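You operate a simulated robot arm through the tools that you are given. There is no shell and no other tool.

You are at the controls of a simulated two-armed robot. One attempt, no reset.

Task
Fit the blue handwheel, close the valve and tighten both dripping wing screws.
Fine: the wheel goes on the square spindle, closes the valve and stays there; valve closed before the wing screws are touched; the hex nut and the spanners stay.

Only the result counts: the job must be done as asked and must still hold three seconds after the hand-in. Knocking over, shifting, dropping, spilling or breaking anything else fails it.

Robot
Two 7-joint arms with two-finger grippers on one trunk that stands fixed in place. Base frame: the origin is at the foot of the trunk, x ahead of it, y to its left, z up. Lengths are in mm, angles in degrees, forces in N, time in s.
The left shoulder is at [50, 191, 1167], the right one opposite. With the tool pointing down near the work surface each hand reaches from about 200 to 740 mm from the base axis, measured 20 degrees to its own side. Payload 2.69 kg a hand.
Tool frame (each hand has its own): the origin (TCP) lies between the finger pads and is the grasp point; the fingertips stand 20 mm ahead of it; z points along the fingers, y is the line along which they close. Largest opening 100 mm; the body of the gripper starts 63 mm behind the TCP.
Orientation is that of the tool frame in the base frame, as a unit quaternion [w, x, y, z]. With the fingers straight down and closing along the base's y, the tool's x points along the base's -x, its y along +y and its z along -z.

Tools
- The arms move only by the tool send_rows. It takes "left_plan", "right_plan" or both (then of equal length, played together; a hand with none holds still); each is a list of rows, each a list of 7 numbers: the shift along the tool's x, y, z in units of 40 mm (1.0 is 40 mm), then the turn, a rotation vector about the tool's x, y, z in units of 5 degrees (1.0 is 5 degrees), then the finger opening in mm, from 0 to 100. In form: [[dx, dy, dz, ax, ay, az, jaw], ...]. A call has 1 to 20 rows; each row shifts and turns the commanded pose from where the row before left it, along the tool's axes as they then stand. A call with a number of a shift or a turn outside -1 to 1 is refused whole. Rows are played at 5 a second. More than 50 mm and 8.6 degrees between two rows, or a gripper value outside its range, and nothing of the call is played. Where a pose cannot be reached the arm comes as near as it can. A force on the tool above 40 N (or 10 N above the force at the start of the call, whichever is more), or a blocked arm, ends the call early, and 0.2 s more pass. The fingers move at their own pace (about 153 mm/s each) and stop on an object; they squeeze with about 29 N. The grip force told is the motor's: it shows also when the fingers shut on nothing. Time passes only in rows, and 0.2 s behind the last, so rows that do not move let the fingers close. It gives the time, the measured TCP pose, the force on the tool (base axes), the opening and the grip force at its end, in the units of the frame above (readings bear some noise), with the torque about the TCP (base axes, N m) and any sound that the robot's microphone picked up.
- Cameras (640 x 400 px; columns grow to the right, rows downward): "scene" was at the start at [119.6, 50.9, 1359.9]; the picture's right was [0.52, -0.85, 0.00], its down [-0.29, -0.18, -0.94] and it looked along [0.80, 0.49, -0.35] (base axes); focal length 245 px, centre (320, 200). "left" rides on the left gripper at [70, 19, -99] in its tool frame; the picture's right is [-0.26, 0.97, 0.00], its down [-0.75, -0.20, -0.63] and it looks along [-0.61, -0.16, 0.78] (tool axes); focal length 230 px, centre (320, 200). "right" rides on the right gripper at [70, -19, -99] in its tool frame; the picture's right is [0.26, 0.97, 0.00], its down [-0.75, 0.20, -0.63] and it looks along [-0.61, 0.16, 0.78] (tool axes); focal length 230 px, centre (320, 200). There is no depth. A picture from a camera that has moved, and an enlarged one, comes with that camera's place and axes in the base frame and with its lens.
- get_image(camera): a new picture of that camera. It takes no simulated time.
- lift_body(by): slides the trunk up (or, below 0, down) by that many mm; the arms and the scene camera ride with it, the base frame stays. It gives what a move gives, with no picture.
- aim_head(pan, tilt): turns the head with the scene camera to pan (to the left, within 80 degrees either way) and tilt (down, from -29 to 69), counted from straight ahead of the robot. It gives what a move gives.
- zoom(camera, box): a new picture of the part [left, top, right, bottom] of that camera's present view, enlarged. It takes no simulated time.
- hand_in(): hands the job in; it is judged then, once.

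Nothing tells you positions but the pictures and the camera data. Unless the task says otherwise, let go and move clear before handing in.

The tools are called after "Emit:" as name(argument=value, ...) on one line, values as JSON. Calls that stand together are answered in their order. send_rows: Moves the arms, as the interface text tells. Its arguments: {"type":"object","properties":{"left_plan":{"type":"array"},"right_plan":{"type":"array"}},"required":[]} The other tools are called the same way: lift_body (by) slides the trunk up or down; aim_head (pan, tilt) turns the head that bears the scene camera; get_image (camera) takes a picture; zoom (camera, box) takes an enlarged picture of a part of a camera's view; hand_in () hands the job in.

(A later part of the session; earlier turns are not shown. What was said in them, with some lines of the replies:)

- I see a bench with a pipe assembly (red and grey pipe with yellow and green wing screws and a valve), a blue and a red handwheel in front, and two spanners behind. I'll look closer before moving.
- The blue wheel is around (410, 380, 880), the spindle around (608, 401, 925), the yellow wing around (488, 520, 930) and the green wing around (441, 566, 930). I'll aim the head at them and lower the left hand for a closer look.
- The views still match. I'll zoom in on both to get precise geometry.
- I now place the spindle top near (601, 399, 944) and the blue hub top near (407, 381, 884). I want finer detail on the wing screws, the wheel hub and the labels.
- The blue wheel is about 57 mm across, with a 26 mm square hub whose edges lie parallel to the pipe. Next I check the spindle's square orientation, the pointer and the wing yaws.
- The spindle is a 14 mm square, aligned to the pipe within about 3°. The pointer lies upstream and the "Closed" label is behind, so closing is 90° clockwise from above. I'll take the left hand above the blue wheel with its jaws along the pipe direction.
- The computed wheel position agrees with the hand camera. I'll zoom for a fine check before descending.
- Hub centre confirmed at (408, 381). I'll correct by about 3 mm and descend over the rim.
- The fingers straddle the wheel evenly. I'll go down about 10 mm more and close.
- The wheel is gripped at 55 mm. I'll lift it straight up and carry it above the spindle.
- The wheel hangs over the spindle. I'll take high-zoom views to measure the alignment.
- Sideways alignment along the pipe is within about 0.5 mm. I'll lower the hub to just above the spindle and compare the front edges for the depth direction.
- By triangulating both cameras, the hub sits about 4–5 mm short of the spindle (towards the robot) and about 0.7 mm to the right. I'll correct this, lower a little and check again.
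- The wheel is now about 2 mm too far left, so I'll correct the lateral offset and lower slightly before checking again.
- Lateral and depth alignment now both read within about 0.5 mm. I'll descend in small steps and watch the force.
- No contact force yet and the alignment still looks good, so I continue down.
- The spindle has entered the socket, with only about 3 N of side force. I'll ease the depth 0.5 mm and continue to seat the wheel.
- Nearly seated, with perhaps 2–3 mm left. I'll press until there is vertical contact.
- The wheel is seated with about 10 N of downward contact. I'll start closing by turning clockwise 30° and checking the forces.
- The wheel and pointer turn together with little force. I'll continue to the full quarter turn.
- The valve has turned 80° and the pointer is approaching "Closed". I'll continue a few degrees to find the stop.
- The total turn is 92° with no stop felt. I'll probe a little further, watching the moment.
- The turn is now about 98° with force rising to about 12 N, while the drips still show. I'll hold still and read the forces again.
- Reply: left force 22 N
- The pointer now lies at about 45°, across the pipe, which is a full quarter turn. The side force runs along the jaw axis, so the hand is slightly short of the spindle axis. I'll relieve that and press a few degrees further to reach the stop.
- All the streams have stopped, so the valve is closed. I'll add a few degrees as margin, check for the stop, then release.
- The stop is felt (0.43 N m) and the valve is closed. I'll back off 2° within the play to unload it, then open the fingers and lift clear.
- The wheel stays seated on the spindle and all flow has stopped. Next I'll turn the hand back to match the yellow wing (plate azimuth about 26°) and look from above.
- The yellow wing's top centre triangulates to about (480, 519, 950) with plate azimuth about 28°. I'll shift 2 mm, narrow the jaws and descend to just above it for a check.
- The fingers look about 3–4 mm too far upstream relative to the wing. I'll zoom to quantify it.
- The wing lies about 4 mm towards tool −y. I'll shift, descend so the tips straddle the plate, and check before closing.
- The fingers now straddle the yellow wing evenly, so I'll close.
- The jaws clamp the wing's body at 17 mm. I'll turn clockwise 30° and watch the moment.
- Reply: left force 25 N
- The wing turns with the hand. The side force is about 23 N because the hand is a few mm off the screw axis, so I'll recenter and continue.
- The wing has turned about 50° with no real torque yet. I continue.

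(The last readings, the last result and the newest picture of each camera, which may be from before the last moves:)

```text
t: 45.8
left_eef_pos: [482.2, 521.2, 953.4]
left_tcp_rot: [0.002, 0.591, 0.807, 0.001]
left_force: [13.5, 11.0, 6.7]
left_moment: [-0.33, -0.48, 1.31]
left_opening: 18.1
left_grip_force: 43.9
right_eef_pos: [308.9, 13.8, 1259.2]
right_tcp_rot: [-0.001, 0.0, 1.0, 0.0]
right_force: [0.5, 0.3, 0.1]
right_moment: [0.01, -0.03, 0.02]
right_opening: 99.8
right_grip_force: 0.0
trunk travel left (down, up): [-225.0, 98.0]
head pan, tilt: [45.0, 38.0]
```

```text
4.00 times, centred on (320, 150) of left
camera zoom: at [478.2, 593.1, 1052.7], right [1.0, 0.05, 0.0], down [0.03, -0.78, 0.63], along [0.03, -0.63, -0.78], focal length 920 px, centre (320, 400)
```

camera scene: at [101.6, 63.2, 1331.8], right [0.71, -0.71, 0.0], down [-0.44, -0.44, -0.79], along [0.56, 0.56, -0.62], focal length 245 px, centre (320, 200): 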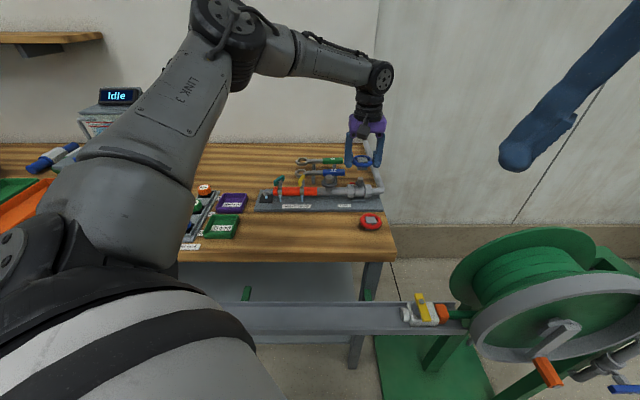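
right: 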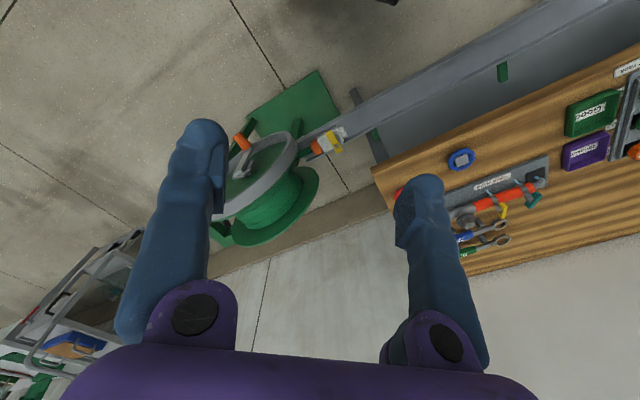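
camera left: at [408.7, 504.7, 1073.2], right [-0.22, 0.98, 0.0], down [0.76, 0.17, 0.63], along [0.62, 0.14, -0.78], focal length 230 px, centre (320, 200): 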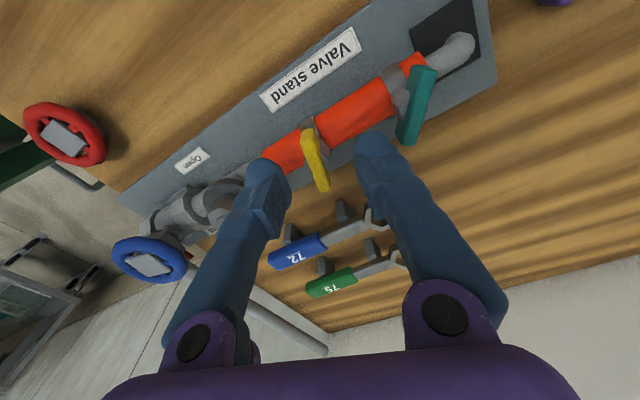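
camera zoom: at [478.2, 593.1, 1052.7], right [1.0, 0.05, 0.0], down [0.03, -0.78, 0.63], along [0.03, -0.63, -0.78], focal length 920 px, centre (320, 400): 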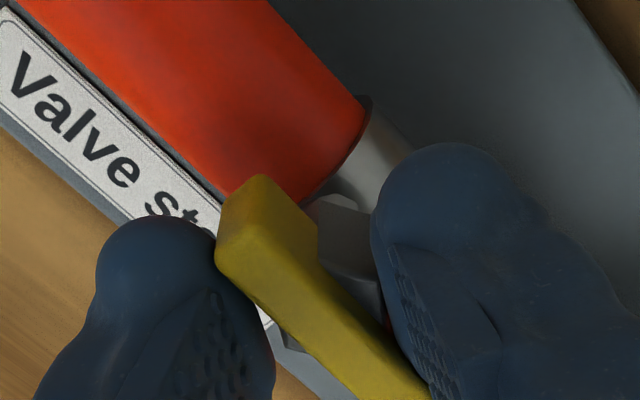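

The moment jumped to 1.3 N m and the wing stopped turning in the hand, so the yellow screw is tight at about 90°. I'll ease back within the slip, open the jaws and lift.

Emit:
send_rows(left_plan=[[0, 0, 0, 0, 0, -0.7, 0], [0, 0, 0, 0, 0, -0.7, 0], [0, 0, 0, 0, 0, 0, 22], [0, 0, 0, 0, 0, 0, 30], [0, 0, 0, 0, 0, 0, 40], [0, 0, 0, 0, 0, 0, 40], [0, 0, -0.3, 0, 0, 0, 40], [0, 0, -0.7, 0, 0, 0, 40], [0, 0, -0.8, 0, 0, 0, 40], [0, 0, -0.7, 0, 0, 0, 40], [0, 0, 0, 0, 0, 0, 40]])

Emit:
zoom(camera="left", box=[200, 0, 440, 200])

Emit:
zoom(camera="scene", box=[255, 150, 405, 215])

Emit:
zoom(camera="scene", box=[265, 160, 325, 200])

```text
t: 48.2
left_eef_pos: [479.4, 520.5, 1055.6]
left_tcp_rot: [0.0, 0.54, 0.842, 0.0]
left_force: [0.5, 0.2, -0.4]
left_moment: [0.01, 0.0, 0.01]
left_opening: 40.1
left_grip_force: 0.0
right_eef_pos: [308.5, 12.9, 1259.9]
right_tcp_rot: [0.0, 0.0, 1.0, 0.0]
right_force: [-0.9, -0.2, -0.8]
right_moment: [0.03, -0.01, 0.0]
right_opening: 100.1
right_grip_force: 0.2
trunk travel left (down, up): [-225.0, 98.0]
head pan, tilt: [45.0, 38.0]
```

```text
2.00 times, centred on (320, 100) of left
camera zoom: at [467.0, 590.7, 1154.6], right [0.99, 0.17, 0.0], down [0.13, -0.77, 0.63], along [0.11, -0.62, -0.78], focal length 460 px, centre (320, 400)
```

zoom: 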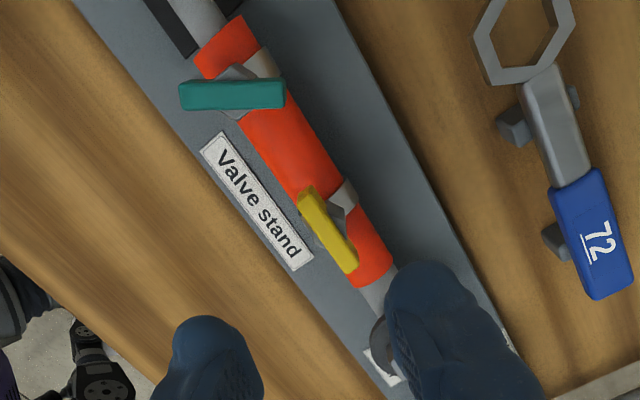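

```text
4.27 times, centred on (330, 182) of scene
camera zoom: at [101.5, 63.3, 1331.8], right [0.71, -0.71, 0.0], down [-0.44, -0.44, -0.79], along [0.56, 0.56, -0.62], focal length 1046 px, centre (277, 275)
```

zoom: 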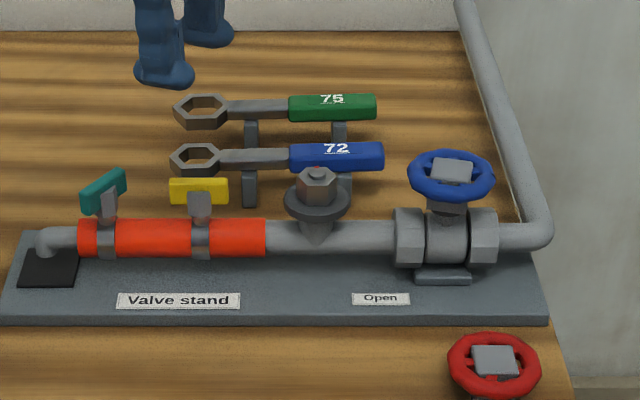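

```text
10.00 times, centred on (295, 180) of scene
camera zoom: at [101.5, 63.3, 1331.8], right [0.71, -0.71, 0.0], down [-0.44, -0.44, -0.79], along [0.56, 0.56, -0.62], focal length 2452 px, centre (570, 400)
```

zoom: 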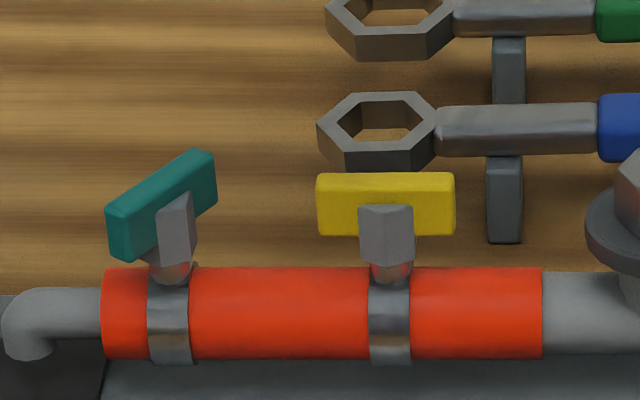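

The yellow wing now lies along the pipe, tight. Next I'll turn the hand back to match the green wing (azimuth about 11°, at about (436.5, 566.5)) and move above it.

Emit:
send_rows(left_plan=[[0, 0, 0, 0, 0, -1, 40], [0, 0, 0, 0, 0, -1, 40], [0, 0, 0, 0, 0, -1, 40], [0, 0, 0, 0, 0, -1, 40], [0, 0, 0, 0, 0, -1, 40], [0, 0, 0, 0, 0, -1, 40], [0, 0, 0, 0, 0, -1, 40], [0, 0, 0, 0, 0, -1, 40], [0, 0, 0, 0, 0, -1, 40], [0, 0, 0, 0, 0, -1, 40], [0, 0, 0, 0, 0, -1, 40], [0, 0, 0, 0, 0, -1, 40], [0, 0, 0, 0, 0, -1, 40], [0, 0, 0, 0, 0, -1, 40], [0, 0, 0, 0, 0, -1, 40], [0, 0, 0, 0, 0, -0.2, 40], [0.42, 0.652, 0, 0, 0, 0, 40], [0.42, 0.652, 0, 0, 0, 0, 40], [0, 0, 0, 0, 0, 0, 40], [0, 0, 0, 0, 0, 0, 40]])

Emit:
send_rows(left_plan=[[0, 0, 0.6, 0, 0, 0, 40], [0, 0, 0.7, 0, 0, 0, 40], [0, 0, 0.7, 0, 0, 0, 40], [0, 0, 0, 0, 0, 0, 40]])

Emit:
zoom(camera="left", box=[250, 100, 390, 200])

Emit:
zoom(camera="scene", box=[262, 160, 307, 190])

```text
t: 52.4
left_eef_pos: [440.1, 564.9, 1054.1]
left_tcp_rot: [0.0, -0.092, 0.996, 0.0]
left_force: [-0.4, -0.5, -0.7]
left_moment: [-0.04, -0.02, -0.03]
left_opening: 39.8
left_grip_force: 0.0
right_eef_pos: [307.9, 13.0, 1258.7]
right_tcp_rot: [0.001, 0.0, 1.0, 0.0]
right_force: [0.4, 0.4, -0.1]
right_moment: [-0.03, 0.01, 0.02]
right_opening: 100.0
right_grip_force: 0.1
trunk travel left (down, up): [-225.0, 98.0]
head pan, tilt: [45.0, 38.0]
```

```text
t: 53.4
left_eef_pos: [439.5, 566.6, 971.4]
left_tcp_rot: [0.0, -0.092, 0.996, 0.0]
left_force: [-0.3, 0.0, 0.1]
left_moment: [-0.02, -0.02, 0.01]
left_opening: 39.9
left_grip_force: 0.0
right_eef_pos: [307.8, 11.9, 1259.4]
right_tcp_rot: [0.0, 0.0, 1.0, 0.0]
right_force: [1.0, -0.1, -0.4]
right_moment: [-0.01, -0.01, 0.0]
right_opening: 99.8
right_grip_force: 0.0
trunk travel left (down, up): [-225.0, 98.0]
head pan, tilt: [45.0, 38.0]
```

```text
4.00 times, centred on (320, 150) of left
camera zoom: at [366.0, 570.5, 1071.2], right [0.08, 1.0, 0.0], down [0.77, -0.06, 0.63], along [0.63, -0.05, -0.78], focal length 920 px, centre (320, 400)
```

zoom: 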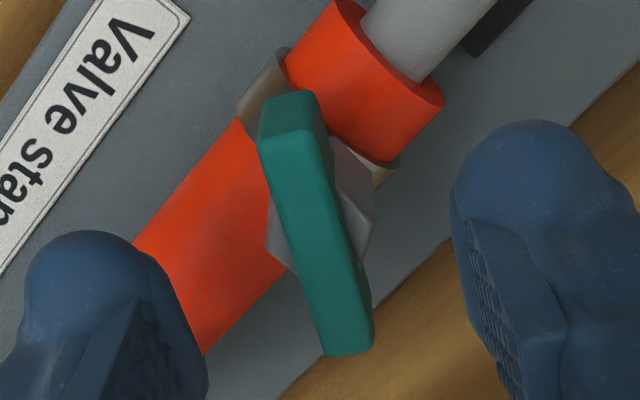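

```text
13.33 times, centred on (284, 175) of scene
camera zoom: at [101.2, 62.9, 1331.9], right [0.71, -0.71, 0.0], down [-0.44, -0.44, -0.79], along [0.56, 0.56, -0.62], focal length 3269 px, centre (793, 533)
```

zoom: 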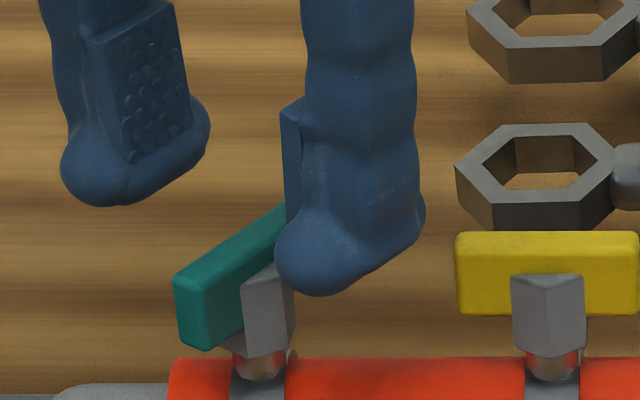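

The green wing is centred between the fingers, needing about 2.5 mm towards tool +x. I'll shift and descend.

Emit:
send_rows(left_plan=[[0.06, -0.015, 0.03, 0, 0, 0, 40], [0, 0, 0.2, 0, 0, 0, 40], [0, 0, 0.2, 0, 0, 0, 40], [0, 0, 0, 0, 0, 0, 40]])

Emit:
zoom(camera="left", box=[250, 100, 390, 200])

Emit:
zoom(camera="scene", box=[262, 160, 307, 190])

```text
t: 54.4
left_eef_pos: [438.3, 564.7, 954.8]
left_tcp_rot: [0.0, -0.093, 0.996, -0.001]
left_force: [0.6, -0.1, 0.5]
left_moment: [-0.01, 0.02, -0.02]
left_opening: 40.1
left_grip_force: 0.1
right_eef_pos: [308.2, 13.2, 1259.7]
right_tcp_rot: [0.0, 0.0, 1.0, 0.0]
right_force: [-0.5, 0.3, 0.7]
right_moment: [0.03, 0.02, 0.02]
right_opening: 100.1
right_grip_force: 0.1
trunk travel left (down, up): [-225.0, 98.0]
head pan, tilt: [45.0, 38.0]
```

```text
4.00 times, centred on (320, 150) of left
camera zoom: at [365.3, 569.9, 1055.1], right [0.08, 1.0, 0.0], down [0.77, -0.06, 0.63], along [0.63, -0.05, -0.78], focal length 920 px, centre (320, 400)
```

zoom: 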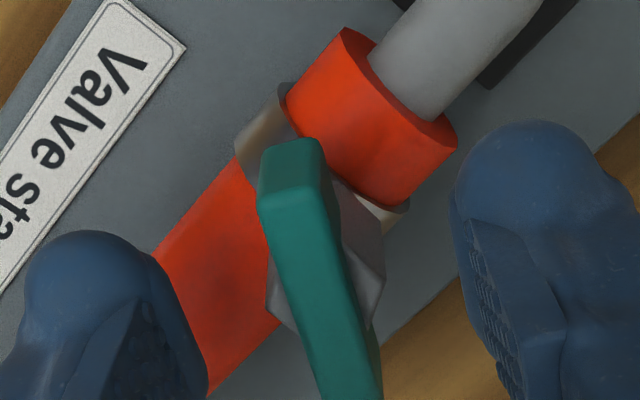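

```text
13.33 times, centred on (284, 175) of scene
camera zoom: at [101.3, 63.1, 1331.8], right [0.71, -0.71, 0.0], down [-0.44, -0.44, -0.79], along [0.56, 0.56, -0.62], focal length 3269 px, centre (793, 533)
```

zoom: 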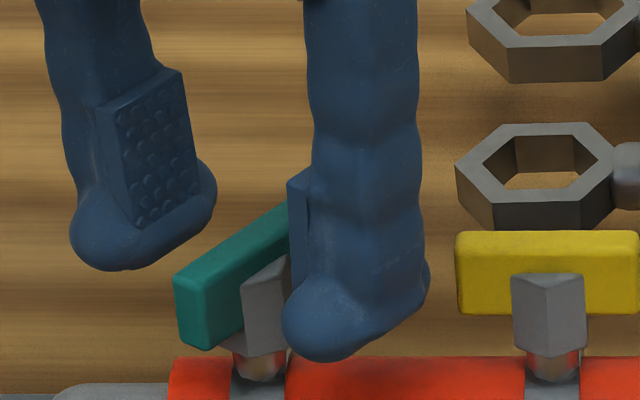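

Emit:
send_rows(left_plan=[[0.05, 0, 0.01, 0, 0, 0, 40], [0, 0, 0, 0, 0, 0, 30], [0, 0, 0, 0, 0, 0, 22], [0, 0, 0, 0, 0, 0, 16], [0, 0, 0, 0, 0, 0, 10], [0, 0, 0, 0, 0, 0, 4], [0, 0, 0, 0, 0, 0, 0], [0, 0, 0, 0, 0, 0, 0]])

Emit:
zoom(camera="left", box=[250, 100, 390, 200])

Emit:
zoom(camera="scene", box=[262, 160, 307, 190])

```text
t: 56.2
left_eef_pos: [435.8, 567.1, 959.0]
left_tcp_rot: [0.003, -0.092, 0.996, 0.003]
left_force: [2.8, 15.4, 24.9]
left_moment: [0.08, 0.42, 0.06]
left_opening: 8.1
left_grip_force: 36.3
right_eef_pos: [307.2, 11.9, 1259.8]
right_tcp_rot: [0.001, 0.0, 1.0, 0.001]
right_force: [0.1, -0.5, 0.3]
right_moment: [0.03, 0.01, 0.03]
right_opening: 100.1
right_grip_force: 0.0
trunk travel left (down, up): [-225.0, 98.0]
head pan, tilt: [45.0, 38.0]
```

```text
4.00 times, centred on (320, 150) of left
camera zoom: at [362.5, 569.6, 1058.1], right [0.08, 1.0, 0.0], down [0.77, -0.06, 0.63], along [0.63, -0.04, -0.77], focal length 920 px, centre (320, 400)
```

zoom: 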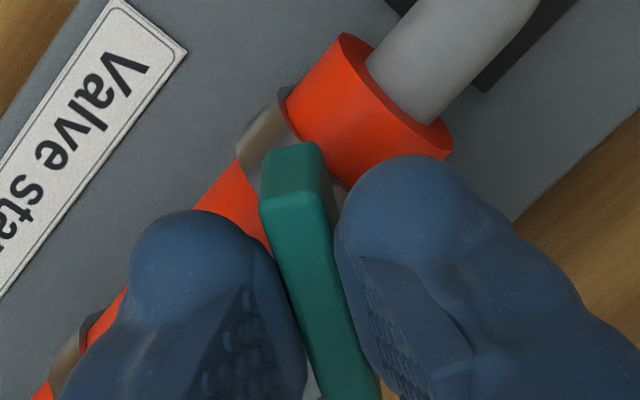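

```text
13.33 times, centred on (284, 175) of scene
camera zoom: at [99.9, 62.6, 1332.2], right [0.71, -0.71, 0.0], down [-0.43, -0.43, -0.79], along [0.56, 0.56, -0.61], focal length 3269 px, centre (793, 533)
```

zoom: 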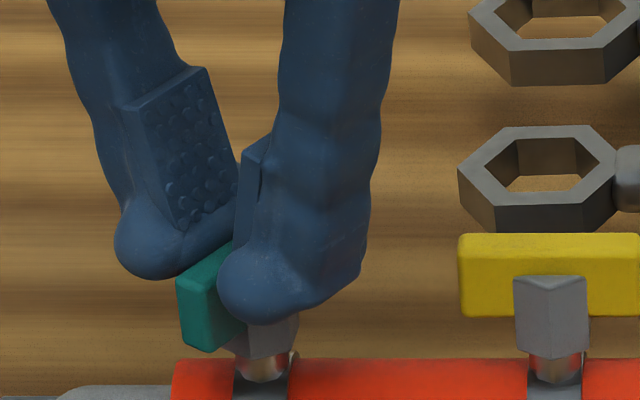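

The fingers rode up slightly onto the plate itself (8 mm), a sound grip on the wing but with 25 N of upward load. I'll relieve that before turning.

Emit:
send_rows(left_plan=[[0, 0.02, -0.05, 0, 0, 0, 0], [0, 0.015, -0.04, 0, 0, 0, 0], [0, 0, 0, 0, 0, 0, 0], [0, 0, 0, 0, 0, 0, 0]])

```text
t: 57.2
left_eef_pos: [435.4, 565.9, 958.9]
left_tcp_rot: [0.001, -0.092, 0.996, 0.0]
left_force: [13.7, 10.5, 6.8]
left_moment: [0.29, -0.94, 0.05]
left_opening: 8.3
left_grip_force: 35.9
right_eef_pos: [309.1, 14.0, 1258.7]
right_tcp_rot: [-0.001, -0.001, 1.0, 0.0]
right_force: [0.3, 0.0, -0.1]
right_moment: [0.01, 0.01, 0.03]
right_opening: 100.0
right_grip_force: 0.0
trunk travel left (down, up): [-225.0, 98.0]
head pan, tilt: [45.0, 38.0]
```

Emit:
send_rows(left_plan=[[-0.035, 0.02, -0.015, 0, 0, 0, 0], [0, 0, 0, 0, 0, 0, 0], [0, 0, 0, 0, 0, 0, 0]])

Emit:
send_rows(left_plan=[[0, 0, 0, 0, 0, 1, 0], [0, 0, 0, 0, 0, 1, 0], [0, 0, 0, 0, 0, 1, 0], [0, 0, 0, 0, 0, 1, 0], [0, 0, 0, 0, 0, 0, 0]])

Emit:
zoom(camera="left", box=[250, 100, 390, 200])

Emit:
zoom(camera="scene", box=[262, 160, 307, 190])

```text
t: 58.0
left_eef_pos: [435.1, 564.5, 958.6]
left_tcp_rot: [0.0, -0.093, 0.996, -0.001]
left_force: [10.1, -7.7, -1.3]
left_moment: [0.02, -0.78, -0.05]
left_opening: 8.2
left_grip_force: 36.3
right_eef_pos: [308.7, 11.2, 1257.9]
right_tcp_rot: [0.0, -0.001, 1.0, -0.001]
right_force: [-0.3, 0.3, 0.1]
right_moment: [0.01, 0.01, 0.02]
right_opening: 99.9
right_grip_force: 0.1
trunk travel left (down, up): [-225.0, 98.0]
head pan, tilt: [45.0, 38.0]
```

```text
t: 59.2
left_eef_pos: [436.5, 566.3, 958.0]
left_tcp_rot: [-0.001, 0.083, 0.997, 0.0]
left_force: [8.7, -13.6, -2.6]
left_moment: [-0.04, 0.66, -0.01]
left_opening: 8.2
left_grip_force: 36.0
right_eef_pos: [309.4, 11.2, 1258.7]
right_tcp_rot: [-0.001, 0.001, 1.0, 0.001]
right_force: [-0.2, 1.0, 0.4]
right_moment: [-0.01, 0.0, 0.01]
right_opening: 99.7
right_grip_force: 0.1
trunk travel left (down, up): [-225.0, 98.0]
head pan, tilt: [45.0, 38.0]
```

```text
4.00 times, centred on (320, 150) of left
camera zoom: at [369.4, 595.4, 1058.9], right [0.41, 0.91, 0.0], down [0.71, -0.32, 0.63], along [0.57, -0.26, -0.78], focal length 920 px, centre (320, 400)
```

zoom: 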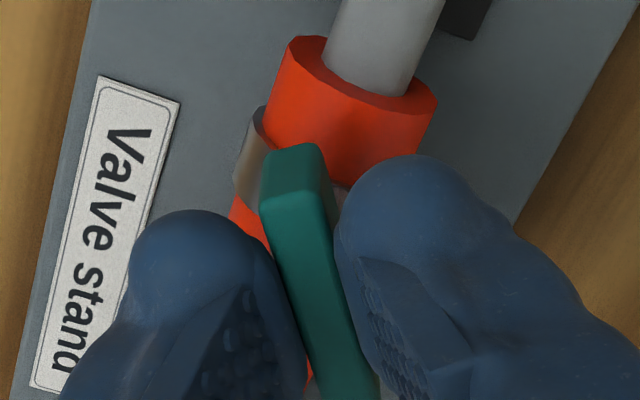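

```text
13.33 times, centred on (284, 175) of scene
camera zoom: at [102.7, 61.8, 1331.8], right [0.71, -0.71, 0.0], down [-0.44, -0.43, -0.79], along [0.56, 0.56, -0.62], focal length 3269 px, centre (793, 533)
```

zoom: 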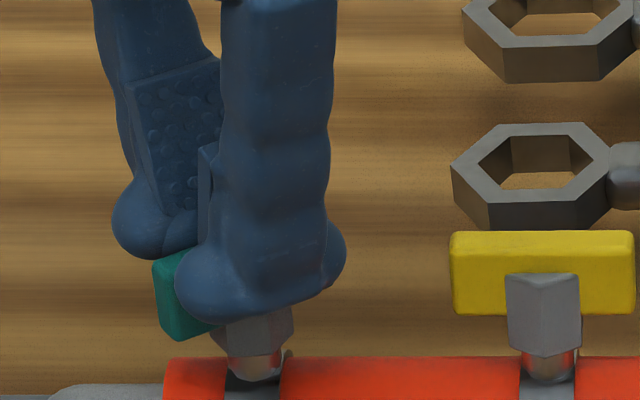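

The green wing turns with the hand. I'll recenter slightly and continue.

Emit:
send_rows(left_plan=[[-0.025, -0.03, 0, 0, 0, 0, 0], [0, 0, 0, 0, 0, 1, 0], [0, 0, 0, 0, 0, 1, 0], [0, 0, 0, 0, 0, 1, 0], [0, 0, 0, 0, 0, 1, 0], [0, 0, 0, 0, 0, 1, 0], [0, 0, 0, 0, 0, 0, 0]])

Emit:
zoom(camera="left", box=[250, 100, 390, 200])

```text
t: 60.8
left_eef_pos: [435.6, 567.4, 959.9]
left_tcp_rot: [0.0, 0.295, 0.955, 0.001]
left_force: [1.1, 17.8, 2.6]
left_moment: [0.64, 0.63, 0.03]
left_opening: 8.0
left_grip_force: 35.8
right_eef_pos: [307.9, 14.3, 1259.5]
right_tcp_rot: [-0.001, 0.0, 1.0, 0.0]
right_force: [0.6, 0.0, 1.0]
right_moment: [0.01, -0.03, 0.0]
right_opening: 100.0
right_grip_force: 0.1
trunk travel left (down, up): [-225.0, 98.0]
head pan, tilt: [45.0, 38.0]
```

```text
4.00 times, centred on (320, 150) of left
camera zoom: at [388.3, 621.2, 1058.9], right [0.76, 0.65, 0.0], down [0.51, -0.59, 0.63], along [0.41, -0.48, -0.78], focal length 920 px, centre (320, 400)
```

zoom: 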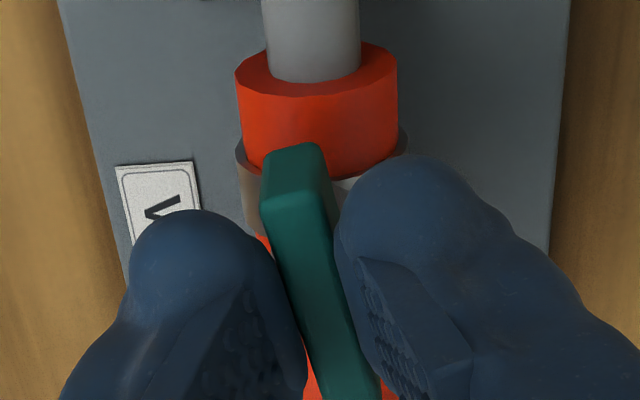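

Emit:
send_rows(left_plan=[[0.02, 0.035, 0, 0, 0, 0, 0], [0, 0, 0, 0, 0, 1, 0], [0, 0, 0, 0, 0, 1, 0], [0, 0, 0, 0, 0, 1, 0], [0, 0, 0, 0, 0, 0.6, 0], [0, 0, 0, 0, 0, 0, 0]])

Emit:
zoom(camera="left", box=[250, 100, 390, 200])

Emit:
zoom(camera="scene", box=[255, 150, 405, 215])

```text
t: 62.2
left_eef_pos: [437.3, 568.1, 960.1]
left_tcp_rot: [0.001, 0.441, 0.897, 0.001]
left_force: [-0.1, 8.9, -0.3]
left_moment: [-0.02, -0.15, 0.79]
left_opening: 9.5
left_grip_force: 37.2
right_eef_pos: [308.7, 14.1, 1259.6]
right_tcp_rot: [-0.001, -0.001, 1.0, -0.001]
right_force: [0.1, -0.7, -0.3]
right_moment: [0.04, 0.01, 0.01]
right_opening: 99.9
right_grip_force: 0.1
trunk travel left (down, up): [-225.0, 98.0]
head pan, tilt: [45.0, 38.0]
```

```text
4.00 times, centred on (320, 150) of left
camera zoom: at [408.0, 633.5, 1059.5], right [0.92, 0.38, 0.0], down [0.3, -0.72, 0.63], along [0.24, -0.58, -0.78], focal length 920 px, centre (320, 400)
```

zoom: 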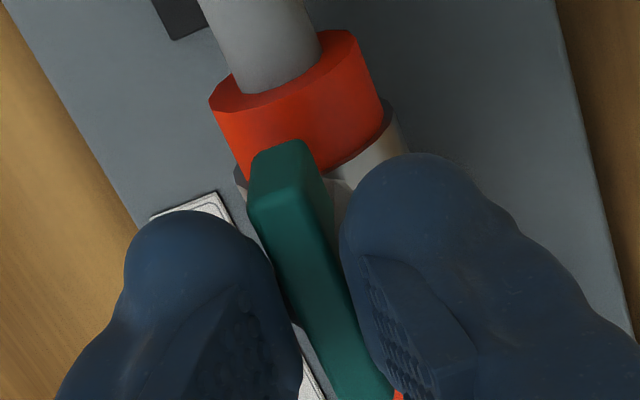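

```text
4.27 times, centred on (330, 182) of scene
camera zoom: at [101.4, 64.1, 1331.8], right [0.71, -0.71, 0.0], down [-0.44, -0.44, -0.79], along [0.56, 0.56, -0.62], focal length 1046 px, centre (277, 275)
```

zoom: 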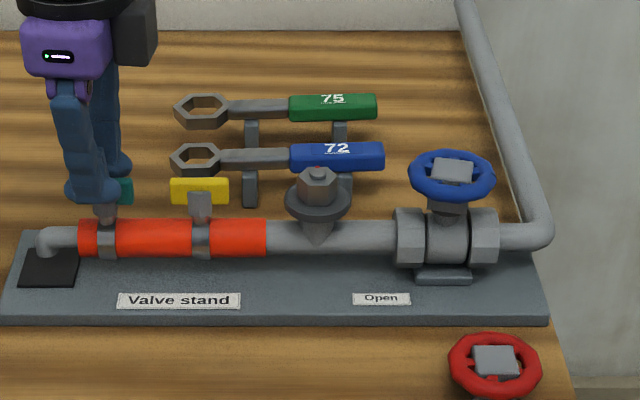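

The stop is reached, with a moment of 0.8 N m and the wing about parallel to the pipe. I'll give it a few more degrees of firm torque, as on the yellow one, then release.

Emit:
send_rows(left_plan=[[0, 0.01, 0, 0, 0, 0.5, 0], [0, 0, 0, 0, 0, 0.4, 0], [0, 0, 0, 0, 0, 0, 0]])

Emit:
zoom(camera="left", box=[250, 100, 390, 200])

```text
t: 63.0
left_eef_pos: [436.8, 566.9, 961.8]
left_tcp_rot: [0.002, 0.477, 0.879, 0.001]
left_force: [0.4, 8.8, 10.7]
left_moment: [0.09, 0.01, 0.89]
left_opening: 10.0
left_grip_force: 37.2
right_eef_pos: [307.6, 12.5, 1259.3]
right_tcp_rot: [-0.001, -0.001, 1.0, -0.001]
right_force: [0.7, 0.7, -0.3]
right_moment: [-0.01, -0.01, 0.03]
right_opening: 100.1
right_grip_force: 0.0
trunk travel left (down, up): [-225.0, 98.0]
head pan, tilt: [45.0, 38.0]
```

```text
4.00 times, centred on (320, 150) of left
camera zoom: at [413.3, 635.0, 1061.0], right [0.95, 0.31, 0.0], down [0.24, -0.74, 0.63], along [0.2, -0.6, -0.78], focal length 920 px, centre (320, 400)
```

zoom: 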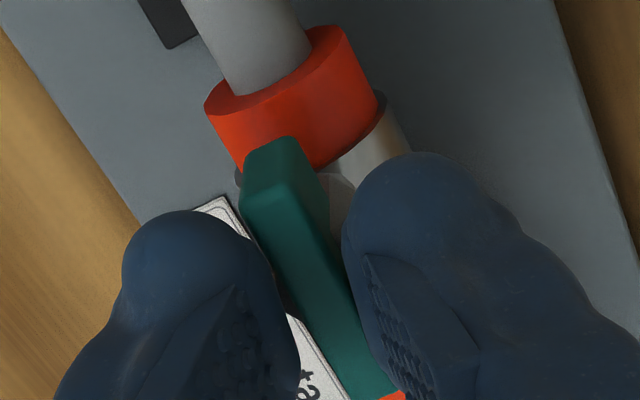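

The torque has saturated at 0.9 N m with the wing stationary, so it is tight. Now release and lift clear.

Emit:
send_rows(left_plan=[[0, 0, 0, 0, 0, -0.6, 0], [0, 0, 0, 0, 0, -0.4, 0], [0, 0, 0, 0, 0, 0, 16], [0, 0, 0, 0, 0, 0, 26], [0, 0, 0, 0, 0, 0, 40], [0, 0, 0, 0, 0, 0, 40], [0, 0, -0.3, 0, 0, 0, 40], [0, 0, -0.7, 0, 0, 0, 40], [0, 0, -0.8, 0, 0, 0, 40], [0, 0, -0.7, 0, 0, 0, 40], [0, 0, 0, 0, 0, 0, 40]])

Emit:
zoom(camera="scene", box=[255, 150, 405, 215])

Emit:
zoom(camera="scene", box=[255, 160, 325, 205])

Emit:
get_image(camera="left")

```text
t: 63.9
left_eef_pos: [438.9, 567.6, 958.5]
left_tcp_rot: [0.001, 0.439, 0.899, -0.001]
left_force: [-0.5, 0.8, -0.4]
left_moment: [-0.06, 0.0, -0.04]
left_opening: 26.0
left_grip_force: 0.0
right_eef_pos: [309.3, 14.2, 1257.2]
right_tcp_rot: [-0.001, 0.0, 1.0, -0.001]
right_force: [-0.6, 0.4, -1.1]
right_moment: [-0.02, 0.01, 0.0]
right_opening: 100.0
right_grip_force: 0.1
trunk travel left (down, up): [-225.0, 98.0]
head pan, tilt: [45.0, 38.0]
stopped in row 4 (left hand): the force on the tool passed its limit at 48 N (the readings are from after the stop); the commanded pose is now the measured one
```

```text
4.27 times, centred on (330, 182) of scene
camera zoom: at [103.2, 65.2, 1330.8], right [0.71, -0.71, 0.0], down [-0.44, -0.44, -0.79], along [0.56, 0.56, -0.62], focal length 1046 px, centre (277, 275)
```

zoom: 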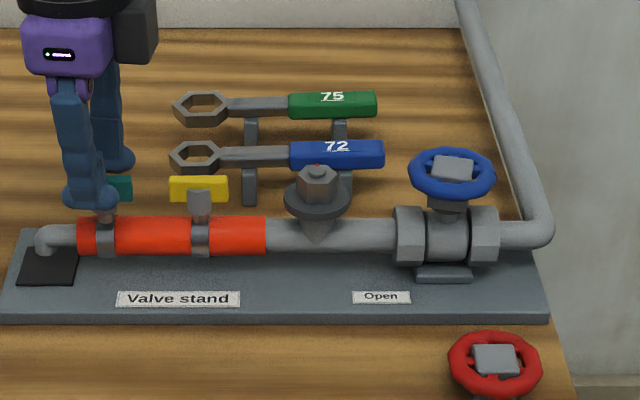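

```text
8.89 times, centred on (290, 182) of scene
camera zoom: at [103.2, 65.2, 1330.8], right [0.71, -0.71, 0.0], down [-0.44, -0.44, -0.79], along [0.56, 0.56, -0.62], focal length 2179 px, centre (587, 356)
```

zoom: 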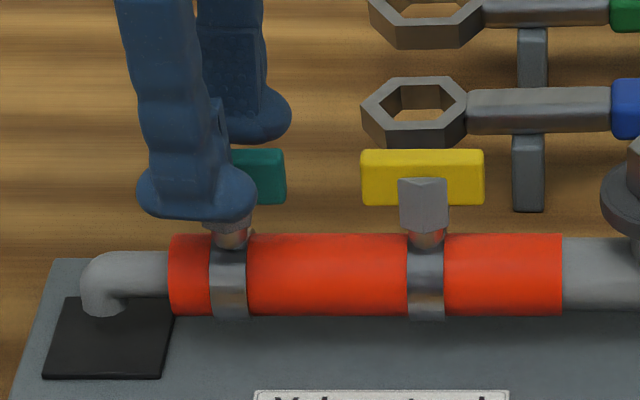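

```text
taken
camera left: at [409.0, 633.7, 1058.3], right [0.92, 0.39, 0.0], down [0.3, -0.71, 0.63], along [0.25, -0.58, -0.77], focal length 230 px, centre (320, 200)
```

left: 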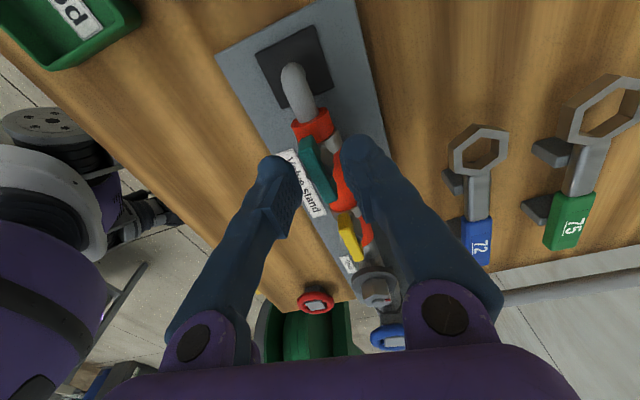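

There was a brief force spike as the load let go, but the hand is now free and nothing appears displaced. I'll open further and lift.

Emit:
send_rows(left_plan=[[0, 0, 0, 0, 0, 0, 32], [0, 0, 0, 0, 0, 0, 40], [0, 0, 0, 0, 0, 0, 40], [0, 0, -0.3, 0, 0, 0, 40], [0, 0, -0.7, 0, 0, 0, 40], [0, 0, -0.8, 0, 0, 0, 40], [0, 0, -0.8, 0, 0, 0, 40], [0, 0, -0.8, 0, 0, 0, 40], [0, 0, 0, 0, 0, 0, 40]])

Emit:
zoom(camera="scene", box=[255, 150, 405, 240])

Emit:
zoom(camera="scene", box=[260, 160, 325, 205])

Emit:
get_image(camera="left")

Emit:
get_image(camera="scene")

```text
t: 65.9
left_eef_pos: [436.4, 563.7, 1097.2]
left_tcp_rot: [0.001, 0.438, 0.899, -0.001]
left_force: [0.4, 0.7, 0.4]
left_moment: [-0.01, -0.01, -0.02]
left_opening: 40.1
left_grip_force: 0.0
right_eef_pos: [308.9, 12.4, 1257.9]
right_tcp_rot: [-0.001, 0.0, 1.0, 0.001]
right_force: [0.3, 0.5, 0.8]
right_moment: [-0.04, 0.02, -0.03]
right_opening: 99.9
right_grip_force: 0.1
trunk travel left (down, up): [-225.0, 98.0]
head pan, tilt: [45.0, 38.0]
```

```text
4.27 times, centred on (330, 195) of scene
camera zoom: at [101.5, 63.5, 1331.8], right [0.71, -0.71, 0.0], down [-0.44, -0.44, -0.79], along [0.56, 0.56, -0.62], focal length 1046 px, centre (277, 221)
```

zoom: 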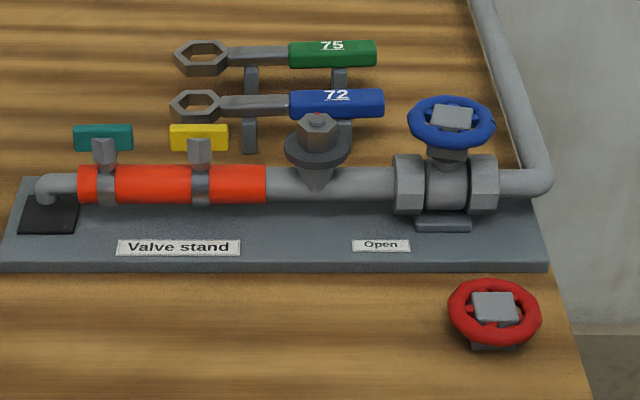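

```text
8.89 times, centred on (292, 182) of scene
camera zoom: at [101.5, 63.5, 1331.8], right [0.71, -0.71, 0.0], down [-0.44, -0.44, -0.79], along [0.56, 0.56, -0.62], focal length 2179 px, centre (564, 356)
```

zoom: 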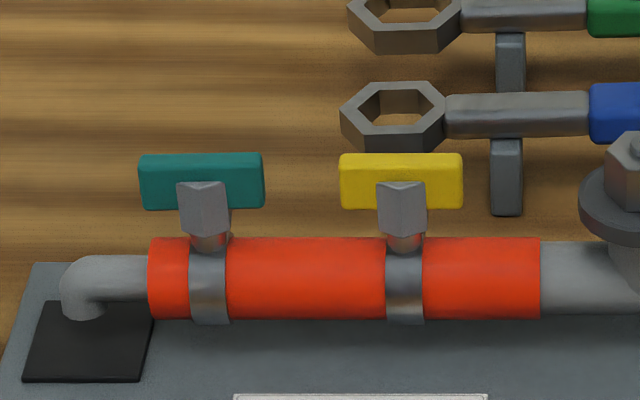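

```text
taken
camera left: at [408.1, 630.2, 1196.8], right [0.92, 0.39, 0.0], down [0.3, -0.71, 0.63], along [0.25, -0.58, -0.78], focal length 230 px, centre (320, 200)
```

left: 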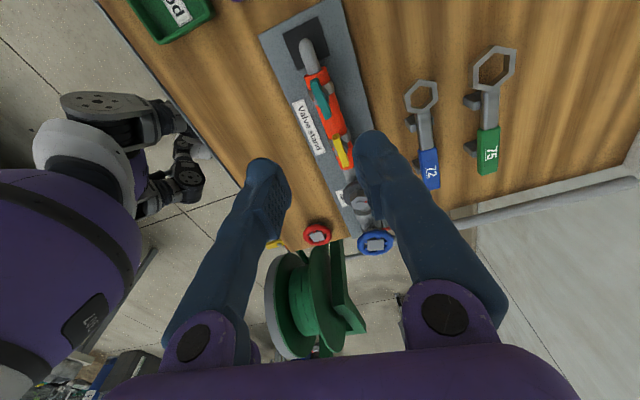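

```text
taken
camera scene: at [101.5, 63.5, 1331.8], right [0.71, -0.71, 0.0], down [-0.44, -0.44, -0.79], along [0.56, 0.56, -0.62], focal length 245 px, centre (320, 200)
```

scene: 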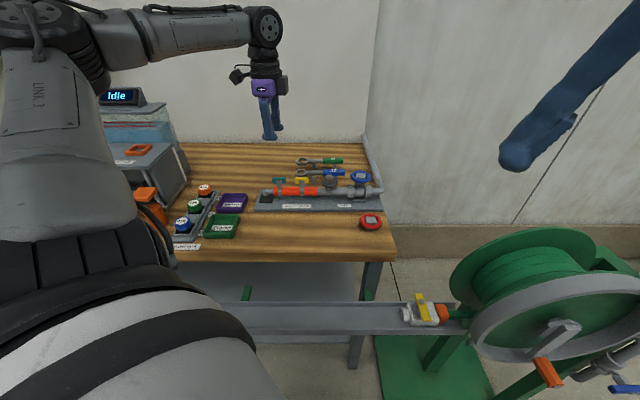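

Both wings lie parallel to the pipe and there is no flow anywhere. The wheel sits on the spindle with the valve closed, the hex nut and spanners are untouched, and the hand is clear, so I'm handing in.

Emit:
hand_in()

```text
The job is handed in.
```

The job is done as asked and handed in; I haven't seen the verdict.

- **Handwheel and valve:** the blue wheel is seated on the square spindle and turned clockwise to the stop. All flow at the outlet and at both wing screws stopped while I was closing the valve.
- **Wing screws:** after the valve was closed, I tightened the yellow screw to about 1.3 N m and the green one to about 0.9 N m. Both reached a firm stop and now lie parallel to the pipe. With the valve closed, no water reaches them, so their seal was not tested under flow.
- **Everything else:** the hex nut, the spanners and the red wheel look unmoved in the last pictures. The left hand is open and lifted clear.

When I released the green wing, the force on the tool briefly reached 48 N and cut that move short. I saw nothing displaced, and the rest of the release went normally.
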